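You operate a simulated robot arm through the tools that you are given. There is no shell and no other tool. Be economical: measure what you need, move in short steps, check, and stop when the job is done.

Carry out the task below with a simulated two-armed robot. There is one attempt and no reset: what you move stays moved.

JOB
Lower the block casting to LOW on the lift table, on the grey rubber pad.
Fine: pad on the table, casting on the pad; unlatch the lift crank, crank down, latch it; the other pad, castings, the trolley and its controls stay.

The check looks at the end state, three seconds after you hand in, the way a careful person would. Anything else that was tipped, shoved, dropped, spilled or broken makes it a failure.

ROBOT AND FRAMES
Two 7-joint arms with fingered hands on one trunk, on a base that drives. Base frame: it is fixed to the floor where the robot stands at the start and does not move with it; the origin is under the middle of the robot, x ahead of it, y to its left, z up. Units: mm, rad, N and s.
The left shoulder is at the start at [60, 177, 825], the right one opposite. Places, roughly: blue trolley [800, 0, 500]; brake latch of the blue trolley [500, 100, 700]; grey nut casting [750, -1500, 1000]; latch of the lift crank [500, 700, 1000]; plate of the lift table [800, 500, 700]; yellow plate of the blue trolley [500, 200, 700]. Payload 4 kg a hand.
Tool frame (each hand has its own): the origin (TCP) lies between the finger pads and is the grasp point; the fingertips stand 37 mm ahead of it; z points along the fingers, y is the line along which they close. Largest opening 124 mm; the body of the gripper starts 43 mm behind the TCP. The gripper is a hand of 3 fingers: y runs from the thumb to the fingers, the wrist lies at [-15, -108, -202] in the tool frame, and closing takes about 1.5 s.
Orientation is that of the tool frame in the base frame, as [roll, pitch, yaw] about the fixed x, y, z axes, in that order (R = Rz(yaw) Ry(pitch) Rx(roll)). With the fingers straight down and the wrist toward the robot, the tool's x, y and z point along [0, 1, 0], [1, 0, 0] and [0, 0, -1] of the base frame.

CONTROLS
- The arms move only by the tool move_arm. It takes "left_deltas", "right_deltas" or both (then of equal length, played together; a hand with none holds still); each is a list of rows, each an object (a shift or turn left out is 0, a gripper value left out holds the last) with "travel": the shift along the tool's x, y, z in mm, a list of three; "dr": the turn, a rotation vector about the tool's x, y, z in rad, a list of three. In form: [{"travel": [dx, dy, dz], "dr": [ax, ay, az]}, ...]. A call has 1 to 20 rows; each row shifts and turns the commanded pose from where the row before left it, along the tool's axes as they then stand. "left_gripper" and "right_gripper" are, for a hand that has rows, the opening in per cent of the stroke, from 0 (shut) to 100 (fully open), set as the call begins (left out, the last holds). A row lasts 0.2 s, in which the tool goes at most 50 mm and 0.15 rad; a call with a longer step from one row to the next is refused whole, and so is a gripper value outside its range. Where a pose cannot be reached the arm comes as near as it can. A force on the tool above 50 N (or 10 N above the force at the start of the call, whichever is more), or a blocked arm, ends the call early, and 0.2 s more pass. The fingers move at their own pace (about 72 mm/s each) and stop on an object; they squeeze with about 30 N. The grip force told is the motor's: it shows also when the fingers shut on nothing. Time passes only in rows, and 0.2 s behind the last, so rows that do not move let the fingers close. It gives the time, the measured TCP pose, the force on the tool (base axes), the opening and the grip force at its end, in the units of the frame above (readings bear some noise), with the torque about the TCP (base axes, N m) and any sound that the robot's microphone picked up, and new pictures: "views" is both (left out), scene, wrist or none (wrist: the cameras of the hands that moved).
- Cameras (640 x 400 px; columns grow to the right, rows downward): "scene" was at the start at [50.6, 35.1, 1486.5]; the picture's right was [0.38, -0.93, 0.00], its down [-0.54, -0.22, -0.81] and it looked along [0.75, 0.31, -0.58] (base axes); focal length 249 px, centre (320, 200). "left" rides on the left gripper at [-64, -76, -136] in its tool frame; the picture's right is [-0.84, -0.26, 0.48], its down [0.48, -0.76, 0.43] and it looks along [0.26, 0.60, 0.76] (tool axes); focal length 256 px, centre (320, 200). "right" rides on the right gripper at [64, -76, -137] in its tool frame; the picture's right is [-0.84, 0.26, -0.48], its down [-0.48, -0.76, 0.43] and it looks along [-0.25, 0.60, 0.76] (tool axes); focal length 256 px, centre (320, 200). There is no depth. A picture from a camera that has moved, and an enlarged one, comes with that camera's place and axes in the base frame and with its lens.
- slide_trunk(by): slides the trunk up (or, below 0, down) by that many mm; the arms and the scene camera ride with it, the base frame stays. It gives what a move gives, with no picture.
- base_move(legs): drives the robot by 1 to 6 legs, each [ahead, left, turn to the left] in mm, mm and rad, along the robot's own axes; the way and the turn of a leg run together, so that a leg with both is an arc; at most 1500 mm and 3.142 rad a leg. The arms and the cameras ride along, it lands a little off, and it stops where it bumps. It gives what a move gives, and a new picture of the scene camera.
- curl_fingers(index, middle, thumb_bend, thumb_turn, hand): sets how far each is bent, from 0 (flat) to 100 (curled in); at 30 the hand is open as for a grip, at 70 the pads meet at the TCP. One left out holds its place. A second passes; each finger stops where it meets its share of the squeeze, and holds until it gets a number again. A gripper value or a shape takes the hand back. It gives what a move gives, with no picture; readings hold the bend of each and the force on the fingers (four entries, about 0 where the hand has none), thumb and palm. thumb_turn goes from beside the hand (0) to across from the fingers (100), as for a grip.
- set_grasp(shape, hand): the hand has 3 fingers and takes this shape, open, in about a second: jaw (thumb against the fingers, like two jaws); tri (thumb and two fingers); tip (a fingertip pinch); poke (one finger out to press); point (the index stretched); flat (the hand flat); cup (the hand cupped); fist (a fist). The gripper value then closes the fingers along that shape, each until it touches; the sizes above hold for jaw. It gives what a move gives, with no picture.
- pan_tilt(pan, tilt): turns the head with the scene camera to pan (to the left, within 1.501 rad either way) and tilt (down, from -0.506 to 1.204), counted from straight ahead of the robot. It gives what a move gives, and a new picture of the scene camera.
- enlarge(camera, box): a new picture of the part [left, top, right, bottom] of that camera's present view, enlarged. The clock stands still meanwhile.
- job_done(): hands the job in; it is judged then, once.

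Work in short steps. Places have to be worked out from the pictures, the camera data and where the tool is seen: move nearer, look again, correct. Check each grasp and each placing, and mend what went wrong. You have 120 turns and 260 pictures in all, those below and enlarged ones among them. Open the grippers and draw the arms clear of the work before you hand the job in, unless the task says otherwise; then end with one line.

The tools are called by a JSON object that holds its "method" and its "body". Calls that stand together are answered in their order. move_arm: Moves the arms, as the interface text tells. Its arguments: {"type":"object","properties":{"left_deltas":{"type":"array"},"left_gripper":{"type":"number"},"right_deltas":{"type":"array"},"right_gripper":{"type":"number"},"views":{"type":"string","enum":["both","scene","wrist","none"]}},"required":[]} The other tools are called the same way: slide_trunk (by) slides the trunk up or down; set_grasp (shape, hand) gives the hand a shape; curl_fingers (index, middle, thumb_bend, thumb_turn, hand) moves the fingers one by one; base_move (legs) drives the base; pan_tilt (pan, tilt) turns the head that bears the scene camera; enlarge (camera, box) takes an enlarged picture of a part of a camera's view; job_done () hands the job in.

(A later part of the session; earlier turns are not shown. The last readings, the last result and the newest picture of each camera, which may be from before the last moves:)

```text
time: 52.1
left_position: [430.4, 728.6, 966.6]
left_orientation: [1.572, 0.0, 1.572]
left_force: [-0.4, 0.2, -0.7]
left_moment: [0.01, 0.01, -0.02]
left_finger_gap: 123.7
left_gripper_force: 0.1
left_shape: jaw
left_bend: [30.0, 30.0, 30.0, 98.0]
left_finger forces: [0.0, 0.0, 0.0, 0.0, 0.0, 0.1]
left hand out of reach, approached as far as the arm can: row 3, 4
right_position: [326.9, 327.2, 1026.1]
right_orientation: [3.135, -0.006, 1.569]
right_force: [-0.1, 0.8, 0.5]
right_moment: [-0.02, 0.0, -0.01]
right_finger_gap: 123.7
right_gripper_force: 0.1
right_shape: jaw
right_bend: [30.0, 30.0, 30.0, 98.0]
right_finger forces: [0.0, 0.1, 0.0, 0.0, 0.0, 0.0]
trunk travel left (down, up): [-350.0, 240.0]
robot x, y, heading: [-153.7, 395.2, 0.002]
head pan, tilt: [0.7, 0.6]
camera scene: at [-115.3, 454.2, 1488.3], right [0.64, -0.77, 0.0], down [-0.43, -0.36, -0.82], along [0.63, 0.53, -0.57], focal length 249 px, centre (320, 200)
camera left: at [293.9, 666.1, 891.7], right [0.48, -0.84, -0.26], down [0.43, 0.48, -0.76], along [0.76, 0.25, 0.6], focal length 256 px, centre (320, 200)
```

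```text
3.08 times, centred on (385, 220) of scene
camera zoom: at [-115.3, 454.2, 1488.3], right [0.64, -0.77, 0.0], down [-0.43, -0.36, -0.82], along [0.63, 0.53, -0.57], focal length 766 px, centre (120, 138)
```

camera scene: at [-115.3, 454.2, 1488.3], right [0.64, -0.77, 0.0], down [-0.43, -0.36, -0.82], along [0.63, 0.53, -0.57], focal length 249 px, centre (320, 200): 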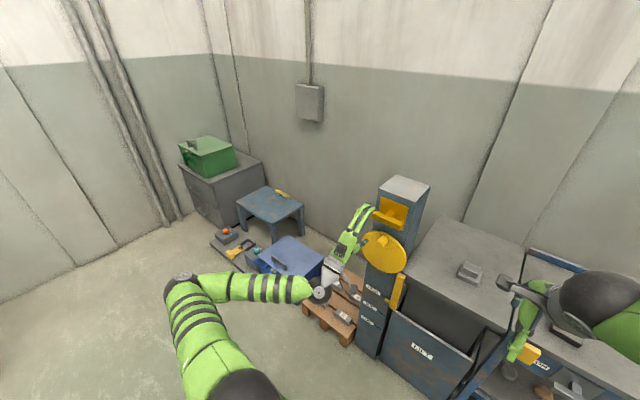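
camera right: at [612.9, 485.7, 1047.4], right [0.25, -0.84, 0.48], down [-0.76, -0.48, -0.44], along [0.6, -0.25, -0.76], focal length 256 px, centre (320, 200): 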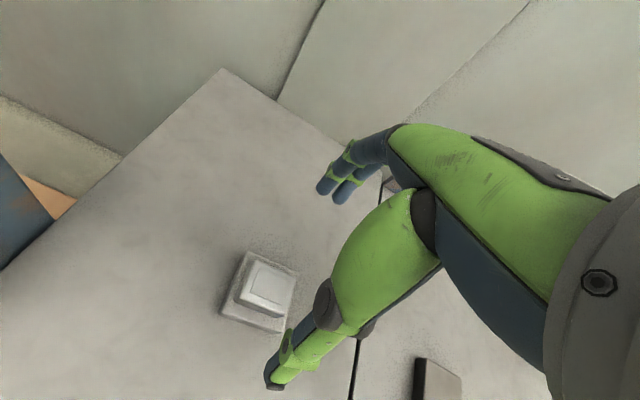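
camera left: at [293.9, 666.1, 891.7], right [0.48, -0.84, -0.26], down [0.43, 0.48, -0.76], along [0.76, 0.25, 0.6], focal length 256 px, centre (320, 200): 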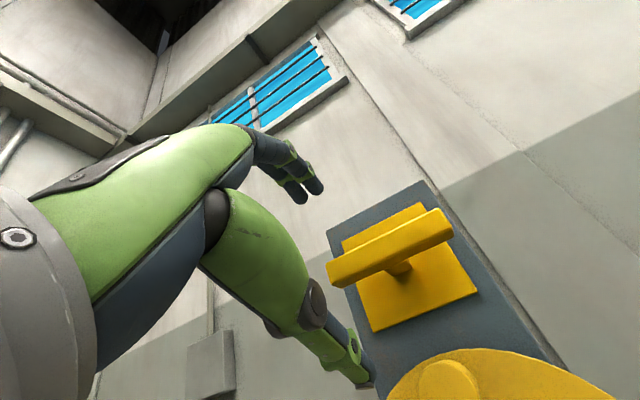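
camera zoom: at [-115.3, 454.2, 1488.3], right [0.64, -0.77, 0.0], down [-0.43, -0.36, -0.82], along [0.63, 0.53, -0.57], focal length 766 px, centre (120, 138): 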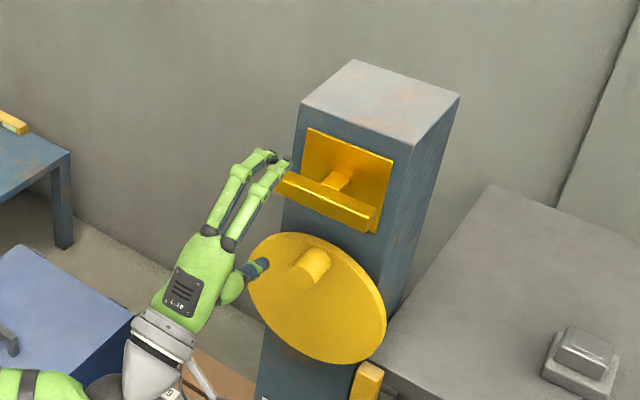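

Combining the two cameras: bar spans y 640–744 at x≈504 front, z≈974, and the knob tip is at (497,692,880) with wheel centre ≈(525,690,813). I align the hand with the bar centre before approaching.

{"method": "move_arm", "body": {"left_deltas": [{"travel": [-20, 4, 0]}, {"travel": [-17, 4, 0]}, {"travel": [0, 0, 10]}, {"travel": [0, 0, 0]}]}}

{"method": "enlarge", "body": {"camera": "scene", "box": [345, 165, 425, 255]}}

```text
time: 53.1
left_position: [440.4, 691.3, 974.8]
left_orientation: [1.571, 0.0, 1.572]
left_force: [0.7, 1.2, -0.6]
left_moment: [0.01, 0.01, 0.02]
left_finger_gap: 123.7
left_gripper_force: 0.1
left_shape: jaw
left_bend: [30.0, 30.0, 30.0, 98.0]
left_finger forces: [0.0, 0.1, 0.0, 0.0, 0.1, 0.0]
right_position: [328.8, 328.2, 1028.7]
right_orientation: [3.137, -0.005, 1.571]
right_force: [-0.4, -1.1, -0.3]
right_moment: [0.04, 0.03, 0.02]
right_finger_gap: 123.7
right_gripper_force: 0.0
right_shape: jaw
right_bend: [30.0, 30.0, 30.0, 98.0]
right_finger forces: [0.0, 0.0, 0.1, 0.0, 0.1, 0.0]
trunk travel left (down, up): [-350.0, 240.0]
robot x, y, heading: [-152.5, 395.2, -0.001]
head pan, tilt: [0.7, 0.6]
camera scene: at [-115.4, 454.3, 1488.3], right [0.64, -0.77, 0.0], down [-0.43, -0.36, -0.82], along [0.63, 0.53, -0.57], focal length 249 px, centre (320, 200)
camera left: at [303.2, 628.8, 899.4], right [0.48, -0.84, -0.26], down [0.43, 0.48, -0.76], along [0.76, 0.25, 0.6], focal length 256 px, centre (320, 200)
```

scene: 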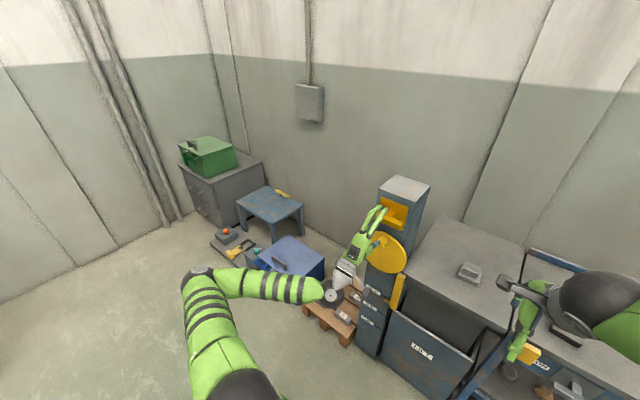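
left: 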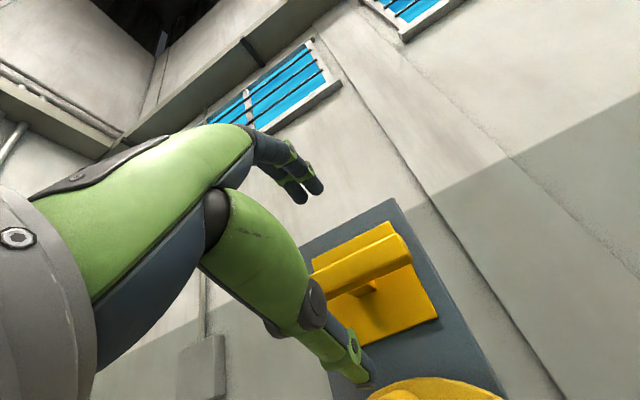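

```text
4.44 times, centred on (385, 210) of scene
camera zoom: at [-115.4, 454.3, 1488.3], right [0.64, -0.77, 0.0], down [-0.43, -0.36, -0.82], along [0.63, 0.53, -0.57], focal length 1107 px, centre (31, 156)
```

zoom: 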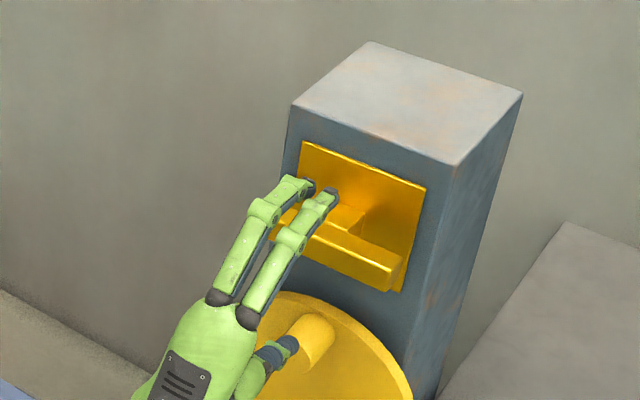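

I narrow the jaw to about 60 mm to keep the thumb clear of the knob, then advance to x≈495.

{"method": "move_arm", "body": {"left_deltas": [{}, {}, {}, {}, {"travel": [0, 0, 15]}, {"travel": [0, 0, 15]}, {"travel": [0, 0, 10]}, {"travel": [0, 0, 10]}, {}], "left_gripper": 50}}

{"method": "enlarge", "body": {"camera": "scene", "box": [345, 165, 425, 255]}}

{"method": "enlarge", "body": {"camera": "left", "box": [230, 120, 430, 400]}}

```text
time: 55.1
left_position: [490.0, 691.3, 975.3]
left_orientation: [1.57, 0.0, 1.572]
left_force: [0.5, 0.0, -0.4]
left_moment: [-0.03, -0.03, 0.0]
left_finger_gap: 62.4
left_gripper_force: 0.1
left_shape: jaw
left_bend: [42.0, 46.0, 56.0, 100.0]
left_finger forces: [0.0, 0.0, 0.0, 0.0, 0.0, 0.1]
right_position: [326.9, 327.3, 1028.3]
right_orientation: [3.135, -0.005, 1.571]
right_force: [-0.5, -0.8, -0.5]
right_moment: [0.0, -0.03, -0.02]
right_finger_gap: 123.6
right_gripper_force: 0.2
right_shape: jaw
right_bend: [30.0, 30.0, 30.0, 98.0]
right_finger forces: [0.1, 0.0, 0.1, 0.0, 0.0, 0.1]
trunk travel left (down, up): [-350.0, 240.0]
robot x, y, heading: [-151.4, 394.3, -0.003]
head pan, tilt: [0.7, 0.6]
camera scene: at [-115.4, 454.2, 1488.3], right [0.64, -0.77, 0.0], down [-0.43, -0.36, -0.82], along [0.63, 0.53, -0.57], focal length 249 px, centre (320, 200)
camera left: at [353.7, 628.7, 899.6], right [0.48, -0.84, -0.26], down [0.43, 0.48, -0.76], along [0.76, 0.25, 0.6], focal length 256 px, centre (320, 200)
```

scene: 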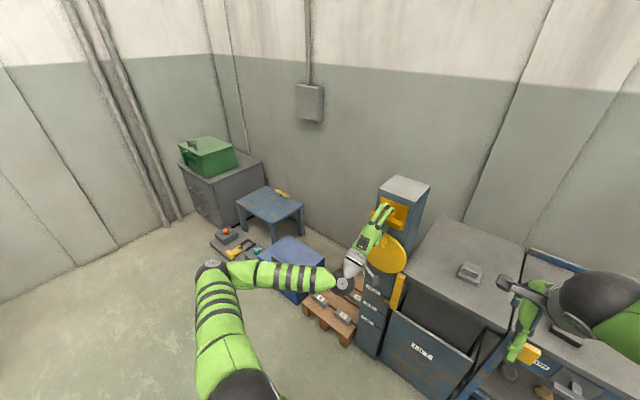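
left: 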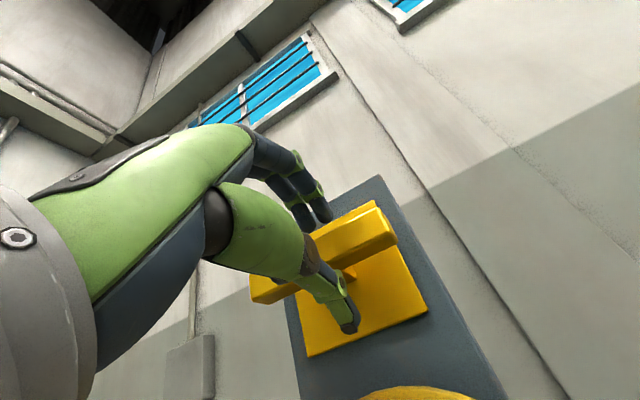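

```text
4.44 times, centred on (385, 210) of scene
camera zoom: at [-115.4, 454.2, 1488.3], right [0.64, -0.77, 0.0], down [-0.43, -0.36, -0.82], along [0.63, 0.53, -0.57], focal length 1107 px, centre (31, 156)
```

zoom: 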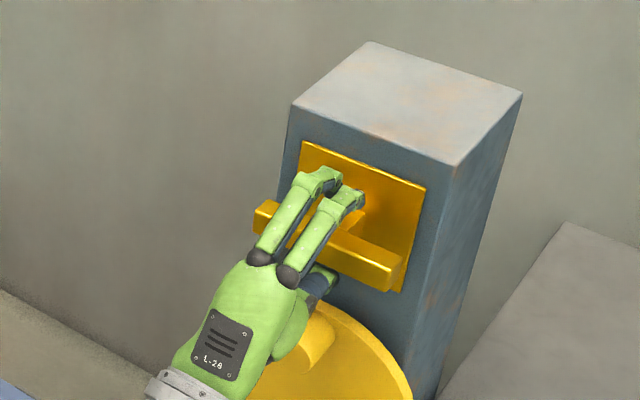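

```text
1.43 times, centred on (330, 260) of left
camera zoom: at [353.7, 628.7, 899.6], right [0.48, -0.84, -0.26], down [0.43, 0.48, -0.76], along [0.76, 0.25, 0.6], focal length 366 px, centre (306, 114)
```

zoom: 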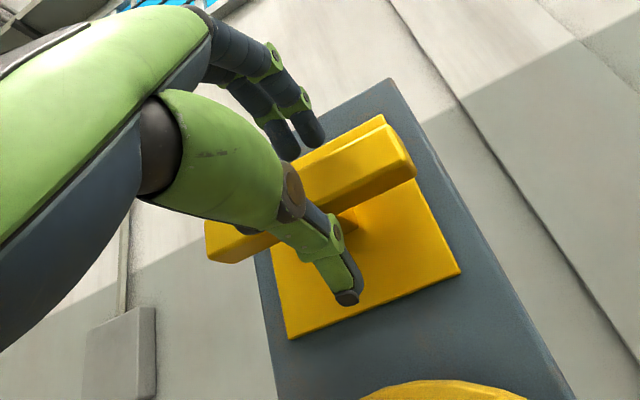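

The fingers straddle the bar right at its centre. I close the grip.

{"method": "move_arm", "body": {"left_deltas": [{"travel": [0, 0, 3]}, {}, {}, {}, {}, {}, {}], "left_gripper": 0, "views": "wrist"}}

```text
time: 56.7
left_position: [492.6, 691.4, 974.3]
left_orientation: [1.573, 0.0, 1.571]
left_force: [-1.1, -1.1, -8.4]
left_moment: [0.1, -0.62, -0.07]
left_finger_gap: 32.5
left_gripper_force: 30.3
left_shape: jaw
left_bend: [61.0, 62.0, 59.0, 100.0]
left_finger forces: [18.3, 10.4, 0.0, 0.0, 37.4, 0.0]
right_position: [328.2, 327.6, 1028.3]
right_orientation: [3.137, -0.005, 1.572]
right_force: [0.0, 1.0, 0.7]
right_moment: [-0.03, -0.03, 0.02]
right_finger_gap: 123.8
right_gripper_force: 0.0
right_shape: jaw
right_bend: [30.0, 30.0, 30.0, 98.0]
right_finger forces: [0.0, 0.1, 0.1, 0.0, 0.0, 0.1]
trunk travel left (down, up): [-350.0, 240.0]
robot x, y, heading: [-149.3, 393.5, -0.001]
head pan, tilt: [0.7, 0.6]
camera left: at [356.5, 628.8, 899.0], right [0.48, -0.84, -0.26], down [0.43, 0.48, -0.76], along [0.76, 0.25, 0.6], focal length 256 px, centre (320, 200)
```

left: 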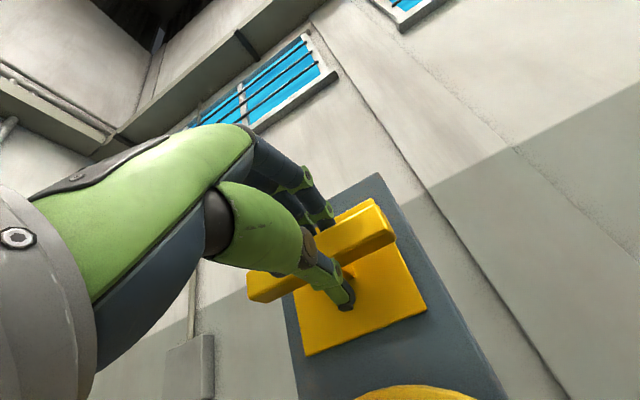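

Gripped at 32 mm. I try a small turn of +0.3 rad about the tool axis (clockwise from the robot's view) and watch the torque.

{"method": "move_arm", "body": {"left_deltas": [{"dr": [0, 0, 0.1]}, {"dr": [0, 0, 0.1]}, {"dr": [0, 0, 0.1]}, {}]}}

```text
time: 57.7
left_position: [492.2, 692.4, 973.5]
left_orientation: [1.572, -0.301, 1.568]
left_force: [-1.4, 1.4, -7.6]
left_moment: [-0.07, -0.55, 0.07]
left_finger_gap: 31.3
left_gripper_force: 29.8
left_shape: jaw
left_bend: [61.0, 64.0, 59.0, 98.0]
left_finger forces: [18.5, 11.0, 0.0, 0.0, 36.4, 0.0]
right_position: [327.3, 328.2, 1028.3]
right_orientation: [3.136, -0.006, 1.572]
right_force: [0.0, -0.5, -0.4]
right_moment: [0.0, 0.03, -0.01]
right_finger_gap: 123.5
right_gripper_force: 0.0
right_shape: jaw
right_bend: [30.0, 30.0, 30.0, 98.0]
right_finger forces: [0.0, 0.0, 0.0, 0.1, 0.0, 0.0]
trunk travel left (down, up): [-350.0, 240.0]
robot x, y, heading: [-150.7, 394.7, -0.001]
head pan, tilt: [0.7, 0.6]
camera scene: at [-115.1, 454.7, 1488.2], right [0.64, -0.77, 0.0], down [-0.43, -0.36, -0.82], along [0.63, 0.53, -0.57], focal length 249 px, centre (320, 200)
camera left: at [356.9, 654.8, 883.7], right [0.48, -0.72, -0.49], down [0.43, 0.69, -0.58], along [0.76, 0.07, 0.65], focal length 256 px, centre (320, 200)
```

scene: 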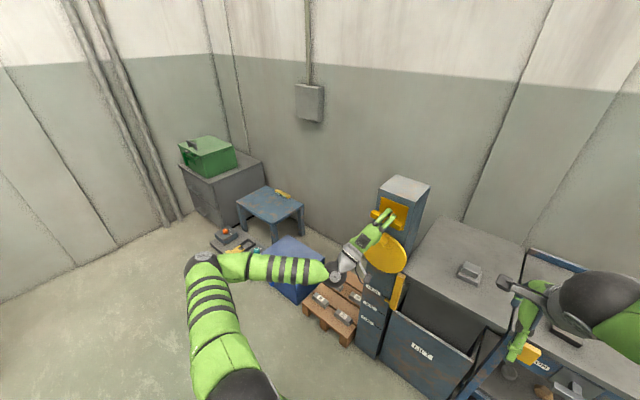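
left: 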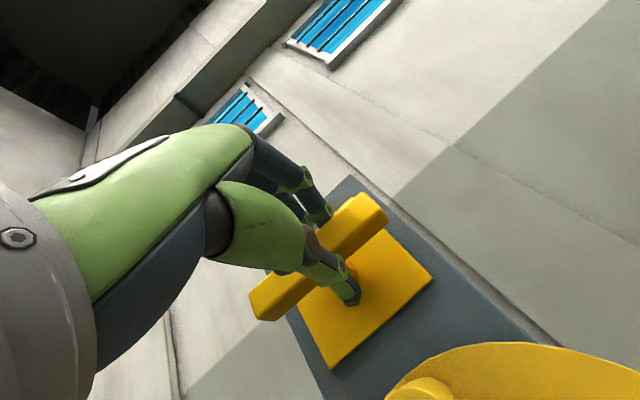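

I compare the bar against the plate at this hand angle.

{"method": "enlarge", "body": {"camera": "scene", "box": [345, 165, 425, 255]}}

{"method": "enlarge", "body": {"camera": "left", "box": [220, 160, 460, 400]}}

```text
4.44 times, centred on (385, 210) of scene
camera zoom: at [-115.1, 454.7, 1488.2], right [0.64, -0.77, 0.0], down [-0.43, -0.36, -0.82], along [0.63, 0.53, -0.57], focal length 1107 px, centre (31, 156)
```

zoom: 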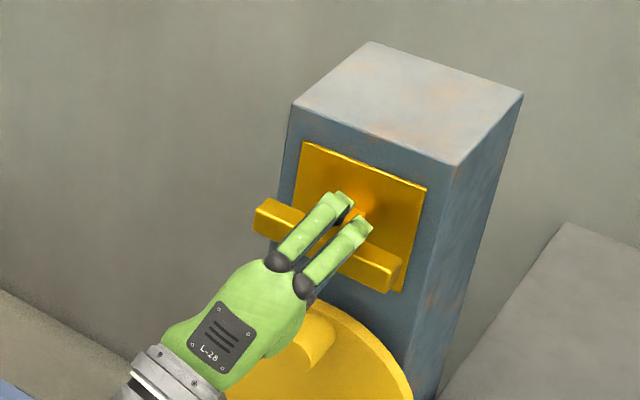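

```text
1.67 times, centred on (340, 280) of left
camera zoom: at [356.9, 654.8, 883.7], right [0.48, -0.72, -0.49], down [0.43, 0.69, -0.58], along [0.76, 0.07, 0.65], focal length 427 px, centre (287, 67)
```

zoom: 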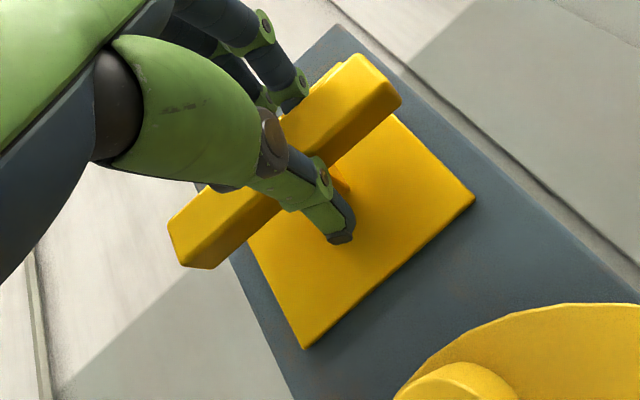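

The bar did not turn; the centre grip slipped. I'll regrip near its left end for leverage: open, turn back, shift +40 in y, close.

{"method": "move_arm", "body": {"left_deltas": [{}, {}, {"dr": [0, 0, -0.1]}, {"dr": [0, 0, -0.1]}, {"dr": [0, 0, -0.1]}, {"travel": [20, 0, 0]}, {"travel": [20, 0, 0]}, {}], "left_gripper": 50, "views": "none"}}

{"method": "move_arm", "body": {"left_deltas": [{}, {}, {}, {}, {}, {}], "left_gripper": 0, "views": "wrist"}}

{"method": "move_arm", "body": {"left_deltas": [{"travel": [0, 5, 0], "dr": [0, 0, 0.1]}, {"travel": [0, 5, 0], "dr": [0, 0, 0.1]}, {"travel": [0, 5, 0], "dr": [0, 0, 0.1]}, {}], "views": "wrist"}}

{"method": "enlarge", "body": {"camera": "scene", "box": [345, 165, 425, 255]}}

```text
time: 59.5
left_position: [492.6, 731.2, 972.7]
left_orientation: [1.57, -0.001, 1.572]
left_force: [-0.7, -0.8, -0.3]
left_moment: [0.0, -0.03, -0.01]
left_finger_gap: 61.6
left_gripper_force: 0.1
left_shape: jaw
left_bend: [42.0, 46.0, 56.0, 100.0]
left_finger forces: [0.0, 0.0, 0.0, 0.0, 0.0, 0.0]
right_position: [328.9, 326.3, 1028.4]
right_orientation: [3.136, -0.005, 1.573]
right_force: [-0.7, 0.1, -0.3]
right_moment: [-0.02, -0.01, 0.0]
right_finger_gap: 123.6
right_gripper_force: 0.0
right_shape: jaw
right_bend: [30.0, 30.0, 30.0, 98.0]
right_finger forces: [0.1, 0.1, 0.1, 0.0, 0.1, 0.1]
trunk travel left (down, up): [-350.0, 240.0]
robot x, y, heading: [-152.0, 394.6, 0.003]
head pan, tilt: [0.7, 0.6]
```

```text
time: 60.9
left_position: [493.3, 732.5, 973.9]
left_orientation: [1.574, 0.0, 1.572]
left_force: [10.0, -0.6, -5.1]
left_moment: [0.12, -0.38, -0.06]
left_finger_gap: 25.5
left_gripper_force: 29.6
left_shape: jaw
left_bend: [62.0, 64.0, 61.0, 100.0]
left_finger forces: [18.6, 9.6, 0.1, 0.0, 34.8, 0.1]
right_position: [328.5, 326.5, 1027.4]
right_orientation: [3.136, -0.006, 1.571]
right_force: [0.1, 0.3, 0.0]
right_moment: [-0.01, 0.01, 0.02]
right_finger_gap: 123.5
right_gripper_force: 0.0
right_shape: jaw
right_bend: [30.0, 30.0, 30.0, 98.0]
right_finger forces: [0.0, 0.1, 0.0, 0.0, 0.0, 0.0]
trunk travel left (down, up): [-350.0, 240.0]
robot x, y, heading: [-154.3, 396.1, -0.002]
head pan, tilt: [0.7, 0.6]
camera left: at [358.0, 669.0, 898.0], right [0.48, -0.84, -0.26], down [0.43, 0.48, -0.76], along [0.76, 0.25, 0.6], focal length 256 px, centre (320, 200)
```

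left: 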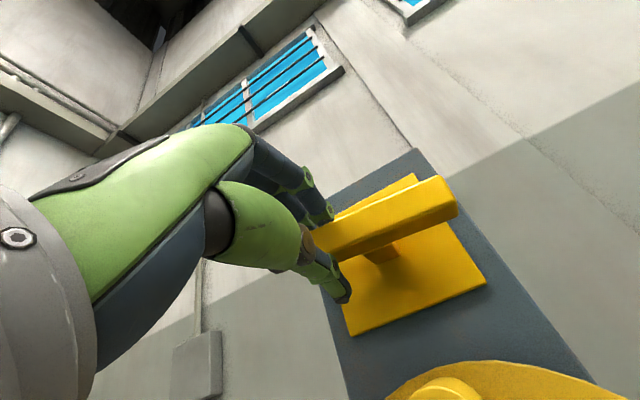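

```text
time: 61.9
left_position: [494.0, 730.4, 987.5]
left_orientation: [1.574, -0.301, 1.567]
left_force: [8.3, -2.0, -13.8]
left_moment: [0.3, -0.08, -0.32]
left_finger_gap: 25.4
left_gripper_force: 30.7
left_shape: jaw
left_bend: [63.0, 64.0, 61.0, 100.0]
left_finger forces: [18.1, 10.6, 0.0, 0.0, 40.4, 0.0]
right_position: [329.7, 326.4, 1026.7]
right_orientation: [3.137, -0.007, 1.571]
right_force: [0.3, -0.4, -0.4]
right_moment: [0.01, 0.0, 0.02]
right_finger_gap: 123.5
right_gripper_force: 0.1
right_shape: jaw
right_bend: [30.0, 30.0, 30.0, 98.0]
right_finger forces: [0.0, 0.0, 0.0, 0.1, 0.0, 0.1]
trunk travel left (down, up): [-350.0, 240.0]
robot x, y, heading: [-153.7, 393.2, -0.002]
head pan, tilt: [0.7, 0.6]
camera left: at [358.1, 691.9, 897.1], right [0.48, -0.72, -0.49], down [0.43, 0.69, -0.58], along [0.76, 0.07, 0.64], focal length 256 px, centre (320, 200)
```

left: 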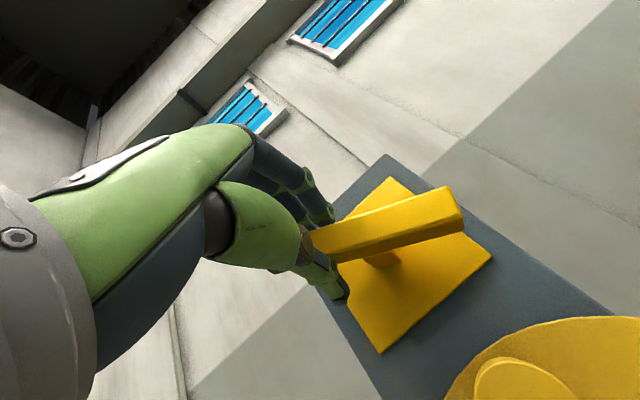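

```text
4.44 times, centred on (385, 210) of scene
camera zoom: at [-113.7, 454.5, 1488.1], right [0.64, -0.77, 0.0], down [-0.43, -0.36, -0.82], along [0.63, 0.53, -0.57], focal length 1107 px, centre (31, 156)
```

zoom: 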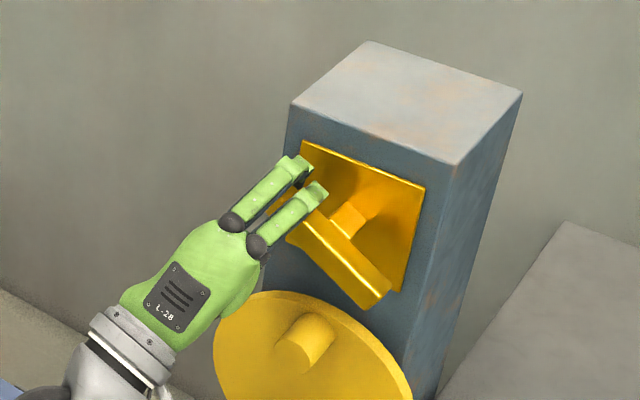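

The bar is turning clockwise. I continue along the arc.

{"method": "move_arm", "body": {"left_deltas": [{"travel": [0, 4, 0], "dr": [0, 0, 0.1]}, {"travel": [0, 4, 0], "dr": [0, 0, 0.1]}, {"travel": [0, 4, 0], "dr": [0, 0, 0.1]}, {"travel": [0, 4, 0], "dr": [0, 0, 0.1]}, {"travel": [0, 4, 0], "dr": [0, 0, 0.1]}, {"travel": [0, 4, 0], "dr": [0, 0, 0.1]}, {}], "views": "none"}}

{"method": "enlarge", "body": {"camera": "scene", "box": [345, 165, 425, 255]}}

```text
time: 63.5
left_position: [494.5, 717.8, 1006.3]
left_orientation: [1.58, -0.903, 1.563]
left_force: [9.0, -3.2, -29.8]
left_moment: [0.47, 0.43, -0.39]
left_finger_gap: 25.2
left_gripper_force: 30.3
left_shape: jaw
left_bend: [63.0, 64.0, 61.0, 100.0]
left_finger forces: [18.5, 11.5, 0.0, 0.0, 38.9, 0.0]
right_position: [329.6, 327.9, 1026.4]
right_orientation: [3.137, -0.005, 1.571]
right_force: [0.4, -0.2, 0.2]
right_moment: [0.02, 0.0, 0.01]
right_finger_gap: 123.5
right_gripper_force: 0.0
right_shape: jaw
right_bend: [30.0, 30.0, 30.0, 98.0]
right_finger forces: [0.0, 0.1, 0.1, 0.0, 0.1, 0.1]
trunk travel left (down, up): [-350.0, 240.0]
robot x, y, heading: [-150.9, 392.9, -0.001]
head pan, tilt: [0.7, 0.6]
```

```text
4.44 times, centred on (385, 210) of scene
camera zoom: at [-112.5, 454.9, 1488.1], right [0.64, -0.77, 0.0], down [-0.43, -0.36, -0.82], along [0.63, 0.53, -0.57], focal length 1107 px, centre (31, 156)
```

zoom: 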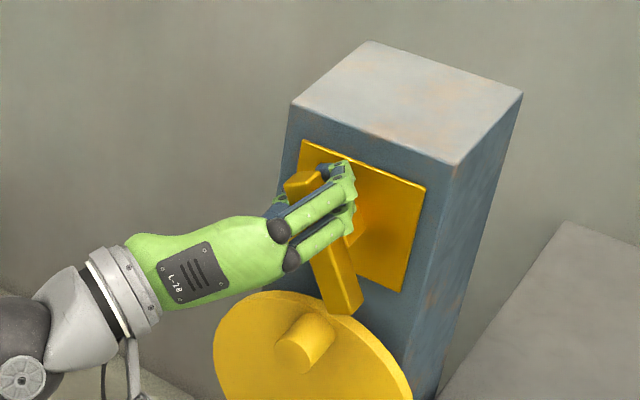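

Around 0.9 rad turned. I continue with slight inward correction.

{"method": "move_arm", "body": {"left_deltas": [{"travel": [-2, 3, 0], "dr": [0, 0, 0.1]}, {"travel": [-2, 4, 0], "dr": [0, 0, 0.1]}, {"travel": [-1, 4, 0], "dr": [0, 0, 0.1]}, {"travel": [0, 4, 0], "dr": [0, 0, 0.1]}, {"travel": [0, 4, 0], "dr": [0, 0, 0.1]}, {"travel": [0, 4, 0], "dr": [0, 0, 0.1]}, {"travel": [0, 3, 0], "dr": [0, 0, 0.07]}, {}], "views": "none"}}

{"method": "enlarge", "body": {"camera": "scene", "box": [345, 165, 425, 255]}}

```text
time: 65.3
left_position: [494.5, 696.2, 1013.9]
left_orientation: [0.726, -1.568, 2.42]
left_force: [9.6, 31.2, -4.4]
left_moment: [0.05, 0.08, 0.19]
left_finger_gap: 26.8
left_gripper_force: 30.0
left_shape: jaw
left_bend: [64.0, 67.0, 60.0, 100.0]
left_finger forces: [18.5, 12.5, 0.0, 0.0, 49.5, 0.0]
right_position: [329.4, 330.3, 1028.0]
right_orientation: [3.137, -0.005, 1.574]
right_force: [-0.2, -0.5, -0.7]
right_moment: [-0.01, 0.02, -0.02]
right_finger_gap: 123.7
right_gripper_force: 0.1
right_shape: jaw
right_bend: [30.0, 30.0, 30.0, 98.0]
right_finger forces: [0.0, 0.0, 0.0, 0.0, 0.0, 0.1]
trunk travel left (down, up): [-350.0, 240.0]
robot x, y, heading: [-151.5, 398.1, 0.004]
head pan, tilt: [0.7, 0.6]
```

```text
4.44 times, centred on (385, 210) of scene
camera zoom: at [-114.2, 457.8, 1488.2], right [0.64, -0.76, 0.0], down [-0.43, -0.37, -0.82], along [0.63, 0.53, -0.57], focal length 1107 px, centre (31, 156)
```

zoom: 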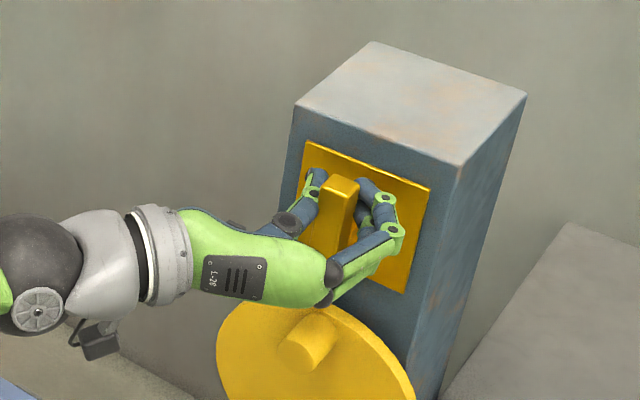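

Bar is near vertical and pushes back 31 N, so it looks like the end stop. I open and pull back along the tool axis to check.

{"method": "move_arm", "body": {"left_deltas": [{}, {}, {}, {}, {"travel": [0, 0, -20]}, {"travel": [0, 0, -30]}, {"travel": [0, 0, -30]}, {}], "left_gripper": 60}}

{"method": "enlarge", "body": {"camera": "scene", "box": [345, 165, 425, 255]}}

{"method": "enlarge", "body": {"camera": "left", "box": [220, 160, 640, 400]}}

```text
time: 67.1
left_position: [412.4, 691.1, 1014.8]
left_orientation: [-0.729, -1.568, -2.412]
left_force: [0.3, -0.2, 0.4]
left_moment: [0.04, 0.0, 0.0]
left_finger_gap: 74.3
left_gripper_force: 0.0
left_shape: jaw
left_bend: [38.0, 42.0, 53.0, 99.0]
left_finger forces: [0.0, 0.0, 0.0, 0.1, 0.0, 0.0]
right_position: [327.7, 327.9, 1028.2]
right_orientation: [3.137, -0.005, 1.571]
right_force: [0.2, 0.0, -0.1]
right_moment: [0.0, 0.01, 0.0]
right_finger_gap: 123.5
right_gripper_force: 0.1
right_shape: jaw
right_bend: [30.0, 30.0, 30.0, 98.0]
right_finger forces: [0.1, 0.1, 0.0, 0.0, 0.0, 0.0]
trunk travel left (down, up): [-350.0, 240.0]
robot x, y, heading: [-152.3, 396.3, -0.005]
head pan, tilt: [0.7, 0.6]
camera scene: at [-115.6, 454.3, 1488.3], right [0.64, -0.77, 0.0], down [-0.43, -0.36, -0.83], along [0.63, 0.53, -0.56], focal length 249 px, centre (320, 200)
camera left: at [276.2, 768.8, 952.0], right [0.48, 0.26, -0.84], down [0.44, 0.76, 0.48], along [0.76, -0.6, 0.26], focal length 256 px, centre (320, 200)
```

scene: 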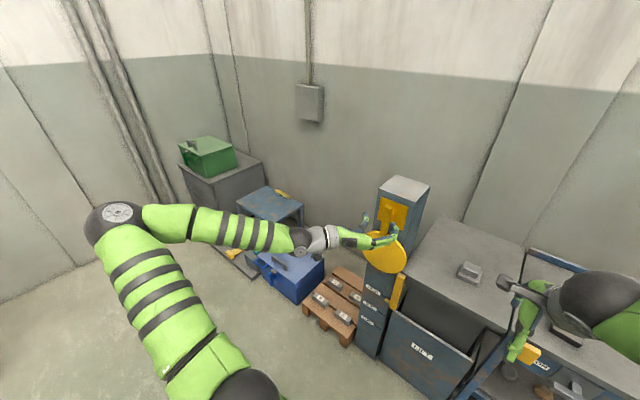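
left: 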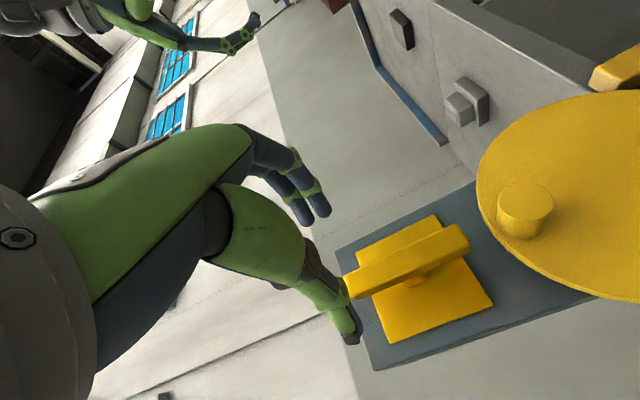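

```text
4.44 times, centred on (385, 210) of scene
camera zoom: at [-115.6, 454.3, 1488.3], right [0.64, -0.77, 0.0], down [-0.43, -0.36, -0.83], along [0.63, 0.53, -0.56], focal length 1107 px, centre (31, 156)
```

zoom: 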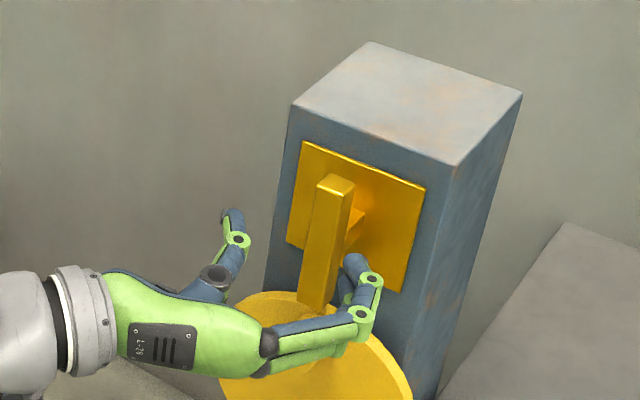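

```text
1.52 times, centred on (430, 280) of left
camera zoom: at [276.2, 768.8, 952.0], right [0.48, 0.26, -0.84], down [0.44, 0.76, 0.48], along [0.76, -0.6, 0.26], focal length 390 px, centre (152, 78)
```

zoom: 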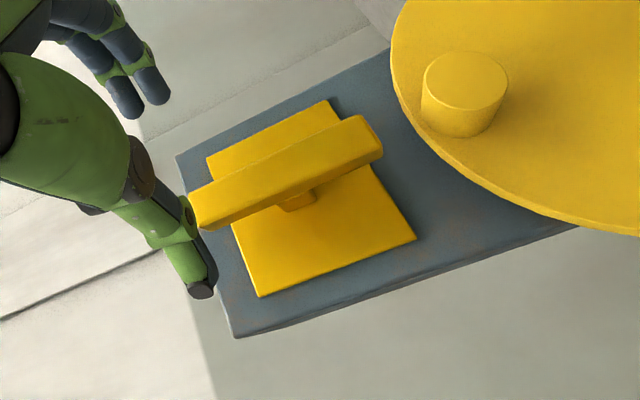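

The latch bar is now vertical (unlatched) and the table is still up. The knob tip lies near (503,693,873); I lower the hand to that height, keeping back.

{"method": "move_arm", "body": {"left_deltas": [{"travel": [-40, 0, 0]}, {"travel": [-40, 0, 0]}, {"travel": [-40, 0, 0]}, {"travel": [-21, -2, 0]}, {}]}}

{"method": "enlarge", "body": {"camera": "scene", "box": [345, 165, 425, 255]}}

```text
time: 68.3
left_position: [413.0, 692.9, 872.4]
left_orientation: [-1.151, -1.57, -1.991]
left_force: [0.0, 0.1, 0.1]
left_moment: [0.0, -0.01, -0.01]
left_finger_gap: 74.4
left_gripper_force: 0.0
left_shape: jaw
left_bend: [38.0, 42.0, 53.0, 99.0]
left_finger forces: [0.1, 0.0, 0.0, 0.1, 0.0, 0.0]
right_position: [327.3, 326.3, 1028.5]
right_orientation: [3.137, -0.005, 1.57]
right_force: [0.1, 0.4, 0.5]
right_moment: [-0.01, -0.01, 0.01]
right_finger_gap: 124.0
right_gripper_force: 0.0
right_shape: jaw
right_bend: [30.0, 30.0, 30.0, 98.0]
right_finger forces: [0.0, 0.1, 0.0, 0.0, 0.0, 0.0]
trunk travel left (down, up): [-350.0, 240.0]
robot x, y, heading: [-152.4, 395.9, -0.004]
head pan, tilt: [0.7, 0.6]
camera scene: at [-115.5, 454.2, 1488.3], right [0.64, -0.77, 0.0], down [-0.43, -0.36, -0.83], along [0.63, 0.53, -0.57], focal length 249 px, centre (320, 200)
camera left: at [277.6, 770.4, 809.4], right [0.48, 0.26, -0.84], down [0.44, 0.76, 0.48], along [0.76, -0.6, 0.26], focal length 256 px, centre (320, 200)
```

scene: 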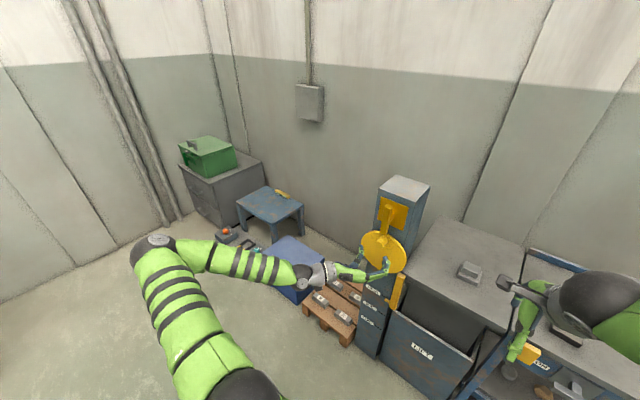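
left: 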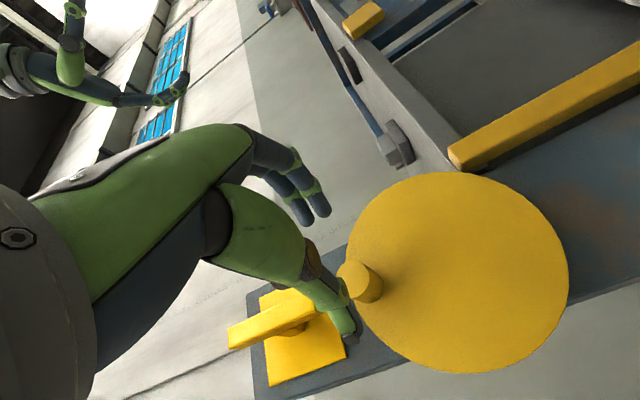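

```text
4.44 times, centred on (385, 210) of scene
camera zoom: at [-115.5, 454.2, 1488.3], right [0.64, -0.77, 0.0], down [-0.43, -0.36, -0.83], along [0.63, 0.53, -0.57], focal length 1107 px, centre (31, 156)
```

zoom: 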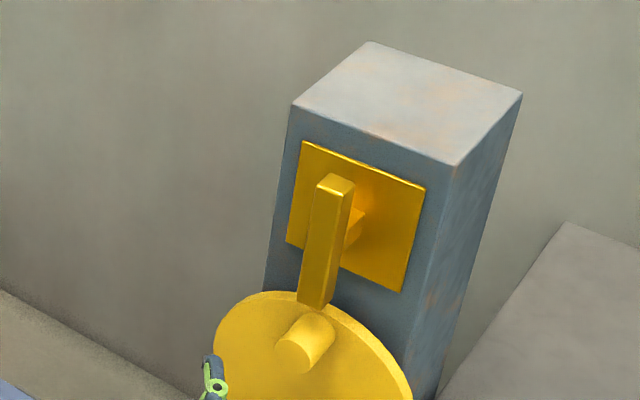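

Wheel centre is about (695,803) in y,z, radius ~90, with the knob at top around z 875. I advance to straddle the knob.

{"method": "move_arm", "body": {"left_deltas": [{"travel": [3, 0, 20]}, {"travel": [0, 0, 20]}, {"travel": [0, 0, 20]}, {"travel": [0, 0, 17]}, {}]}}

{"method": "enlarge", "body": {"camera": "scene", "box": [345, 195, 425, 285]}}

{"method": "enlarge", "body": {"camera": "left", "box": [220, 120, 540, 400]}}

```text
time: 69.5
left_position: [490.1, 694.4, 876.1]
left_orientation: [-2.491, -1.569, -0.652]
left_force: [-9.5, -0.5, -0.6]
left_moment: [0.05, 0.06, -0.4]
left_finger_gap: 74.3
left_gripper_force: 0.0
left_shape: jaw
left_bend: [38.0, 42.0, 53.0, 99.0]
left_finger forces: [6.1, 2.2, 0.0, 0.0, 0.6, 0.1]
right_position: [327.1, 328.0, 1027.9]
right_orientation: [3.135, -0.003, 1.571]
right_force: [0.1, -0.3, 0.0]
right_moment: [-0.01, 0.0, 0.04]
right_finger_gap: 123.8
right_gripper_force: 0.0
right_shape: jaw
right_bend: [30.0, 30.0, 30.0, 98.0]
right_finger forces: [0.0, 0.1, 0.0, 0.1, 0.1, 0.1]
trunk travel left (down, up): [-350.0, 240.0]
robot x, y, heading: [-153.2, 399.0, 0.0]
head pan, tilt: [0.7, 0.6]
camera scene: at [-116.4, 454.3, 1488.3], right [0.64, -0.77, 0.0], down [-0.43, -0.36, -0.83], along [0.63, 0.53, -0.56], focal length 249 px, centre (320, 200)
camera left: at [354.7, 771.1, 813.2], right [0.48, 0.26, -0.84], down [0.44, 0.76, 0.48], along [0.76, -0.6, 0.26], focal length 256 px, centre (320, 200)
```

scene: 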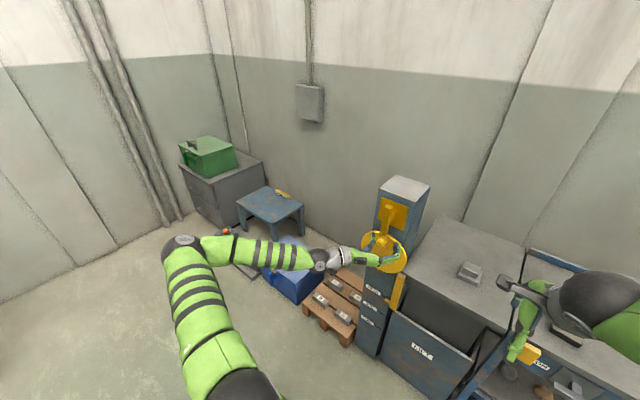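
left: 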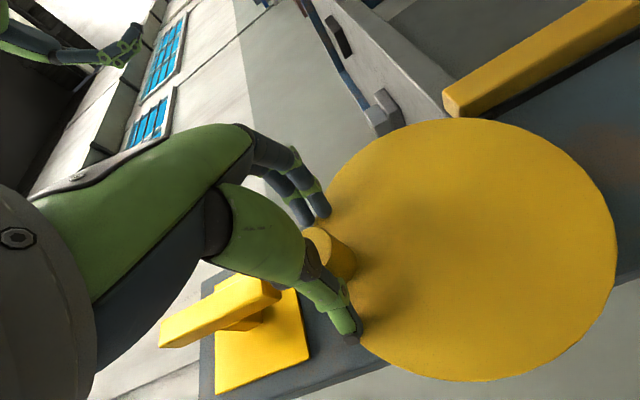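

```text
4.44 times, centred on (385, 240) of scene
camera zoom: at [-116.4, 454.3, 1488.3], right [0.64, -0.77, 0.0], down [-0.43, -0.36, -0.83], along [0.63, 0.53, -0.56], focal length 1107 px, centre (31, 22)
```

zoom: 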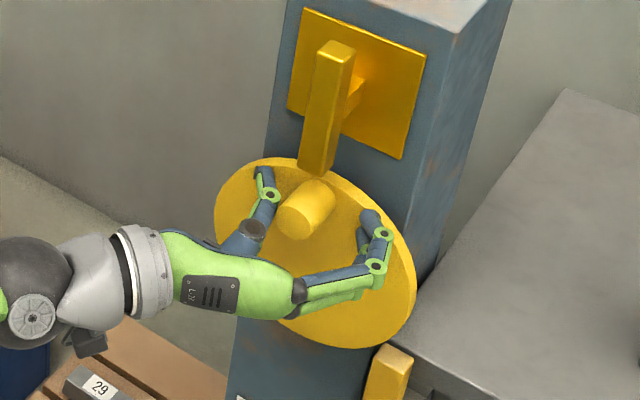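

```text
1.43 times, centred on (380, 260) of left
camera zoom: at [354.7, 771.1, 813.2], right [0.48, 0.26, -0.84], down [0.44, 0.76, 0.48], along [0.76, -0.6, 0.26], focal length 366 px, centre (234, 114)
```

zoom: 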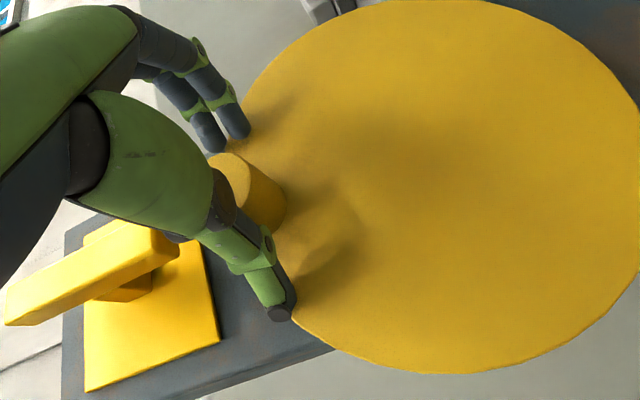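

Tips touch the wheel face (x≈527). I back off 5 mm, go 3 mm lower, and close on the knob.

{"method": "move_arm", "body": {"left_deltas": [{"travel": [-3, 0, -5]}, {}, {}, {}, {}, {}, {}], "left_gripper": 0, "views": "wrist"}}

{"method": "enlarge", "body": {"camera": "scene", "box": [345, 195, 425, 285]}}

```text
time: 71.1
left_position: [488.0, 697.4, 872.7]
left_orientation: [1.464, -1.569, 1.683]
left_force: [18.7, 30.7, 13.9]
left_moment: [-0.09, -0.23, -0.36]
left_finger_gap: 42.7
left_gripper_force: 29.7
left_shape: jaw
left_bend: [53.0, 56.0, 59.0, 100.0]
left_finger forces: [10.5, 5.3, 0.0, 0.0, 44.7, 0.0]
right_position: [327.5, 329.0, 1027.9]
right_orientation: [3.137, -0.003, 1.571]
right_force: [-0.6, 0.5, -0.2]
right_moment: [0.01, 0.01, -0.05]
right_finger_gap: 123.7
right_gripper_force: 0.1
right_shape: jaw
right_bend: [30.0, 30.0, 30.0, 98.0]
right_finger forces: [0.0, 0.0, 0.0, 0.1, 0.1, 0.0]
trunk travel left (down, up): [-350.0, 240.0]
robot x, y, heading: [-153.8, 389.7, -0.003]
head pan, tilt: [0.7, 0.6]
camera left: at [351.9, 774.4, 808.9], right [0.48, 0.26, -0.84], down [0.43, 0.76, 0.48], along [0.76, -0.59, 0.26], focal length 256 px, centre (320, 200)
```

left: 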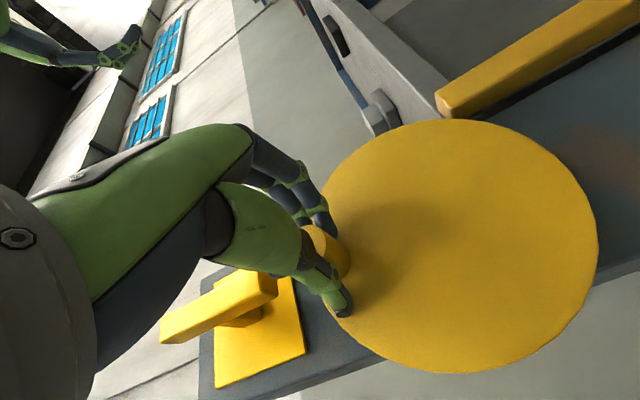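

```text
4.44 times, centred on (385, 240) of scene
camera zoom: at [-114.9, 456.4, 1488.2], right [0.64, -0.77, 0.0], down [-0.43, -0.36, -0.82], along [0.63, 0.53, -0.57], focal length 1107 px, centre (31, 22)
```

zoom: 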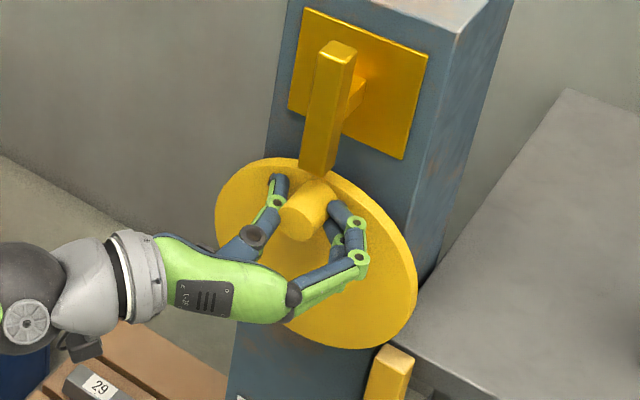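

Knob gripped. The hand presses it rightward with 30 N and it doesn't move, so I try the other way: a small counter-clockwise arc (knob to the left).

{"method": "move_arm", "body": {"left_deltas": [{"travel": [0, -7, 0]}, {"travel": [-1, -7, 0]}, {"travel": [-2, -7, 0]}, {"travel": [-2, -7, 0]}, {}], "views": "wrist"}}

{"method": "enlarge", "body": {"camera": "scene", "box": [345, 195, 425, 330]}}

```text
time: 72.3
left_position: [485.2, 719.1, 869.3]
left_orientation: [-0.553, -1.568, -2.589]
left_force: [15.9, -7.6, 18.1]
left_moment: [-0.5, -0.63, -0.72]
left_finger_gap: 36.0
left_gripper_force: 30.1
left_shape: jaw
left_bend: [50.0, 52.0, 63.0, 100.0]
left_finger forces: [15.6, 17.0, 0.1, 0.0, 22.1, 0.0]
right_position: [328.9, 325.8, 1028.1]
right_orientation: [3.138, -0.007, 1.571]
right_force: [-0.9, -0.2, 0.5]
right_moment: [0.02, 0.02, 0.01]
right_finger_gap: 123.8
right_gripper_force: 0.0
right_shape: jaw
right_bend: [30.0, 30.0, 30.0, 98.0]
right_finger forces: [0.1, 0.0, 0.0, 0.0, 0.0, 0.0]
trunk travel left (down, up): [-350.0, 240.0]
robot x, y, heading: [-154.7, 390.9, 0.002]
head pan, tilt: [0.7, 0.6]
camera left: at [349.6, 796.2, 806.2], right [0.48, 0.26, -0.84], down [0.43, 0.76, 0.48], along [0.76, -0.6, 0.26], focal length 256 px, centre (320, 200)
```

left: 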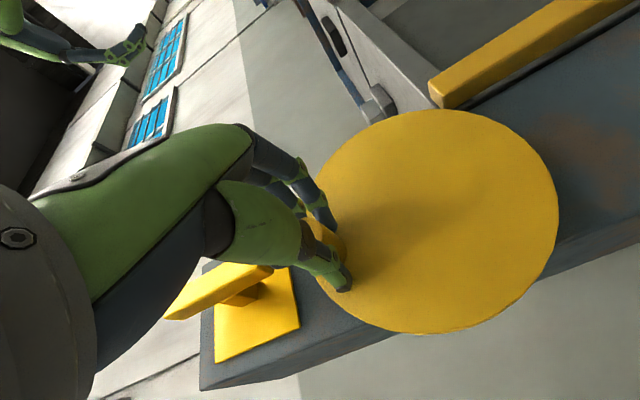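

```text
2.96 times, centred on (385, 262) of scene
camera zoom: at [-115.6, 453.0, 1488.4], right [0.64, -0.77, 0.0], down [-0.43, -0.36, -0.83], along [0.63, 0.53, -0.56], focal length 738 px, centre (127, 15)
```

zoom: 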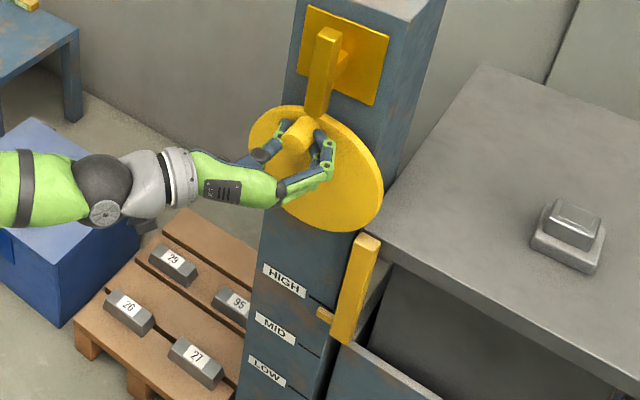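

Counter-clockwise moves easily. I continue the arc (centre ≈(697,803), r 70) to about 60°.

{"method": "move_arm", "body": {"left_deltas": [{"travel": [-3.1, -7.8, 0]}, {"travel": [-4, -7.4, 0]}, {"travel": [-4.9, -6.8, 0]}, {"travel": [-5.7, -6.2, 0]}, {"travel": [-6.4, -5.5, 0]}, {"travel": [-7, -4.7, 0]}, {}], "views": "wrist"}}

{"method": "enlarge", "body": {"camera": "scene", "box": [345, 195, 425, 330]}}

```text
time: 73.9
left_position: [484.5, 759.4, 834.2]
left_orientation: [2.656, -1.569, 0.486]
left_force: [-0.9, -10.3, -4.5]
left_moment: [0.15, -0.02, -0.37]
left_finger_gap: 22.6
left_gripper_force: 29.9
left_shape: jaw
left_bend: [75.0, 51.0, 78.0, 100.0]
left_finger forces: [0.1, 9.8, 0.0, 0.0, 5.0, 0.0]
right_position: [328.0, 325.9, 1028.5]
right_orientation: [3.136, -0.006, 1.571]
right_force: [-0.3, 0.0, -0.6]
right_moment: [-0.01, 0.0, -0.03]
right_finger_gap: 123.7
right_gripper_force: 0.1
right_shape: jaw
right_bend: [30.0, 30.0, 30.0, 98.0]
right_finger forces: [0.1, 0.0, 0.0, 0.0, 0.0, 0.0]
trunk travel left (down, up): [-350.0, 240.0]
robot x, y, heading: [-151.3, 396.3, 0.004]
head pan, tilt: [0.7, 0.6]
camera left: at [348.4, 836.3, 773.1], right [0.48, 0.26, -0.84], down [0.44, 0.76, 0.48], along [0.76, -0.6, 0.25], focal length 256 px, centre (320, 200)
```

left: 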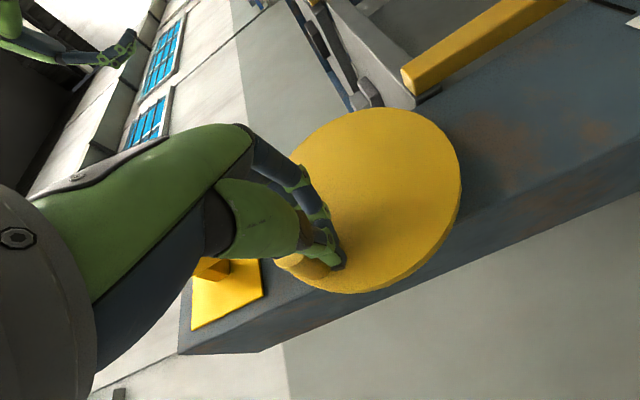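

```text
2.96 times, centred on (385, 262) of scene
camera zoom: at [-115.3, 453.6, 1488.2], right [0.64, -0.77, 0.0], down [-0.43, -0.36, -0.83], along [0.63, 0.53, -0.56], focal length 738 px, centre (127, 15)
```

zoom: 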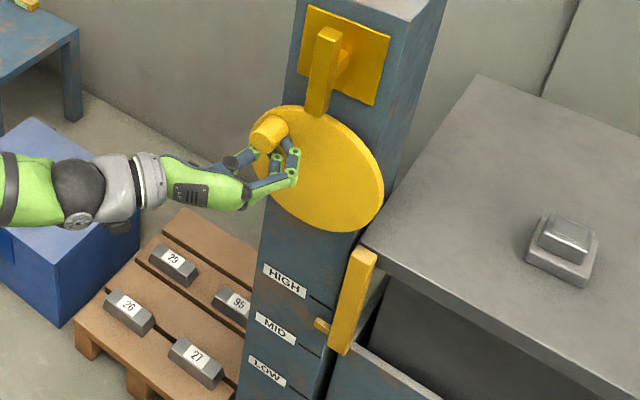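

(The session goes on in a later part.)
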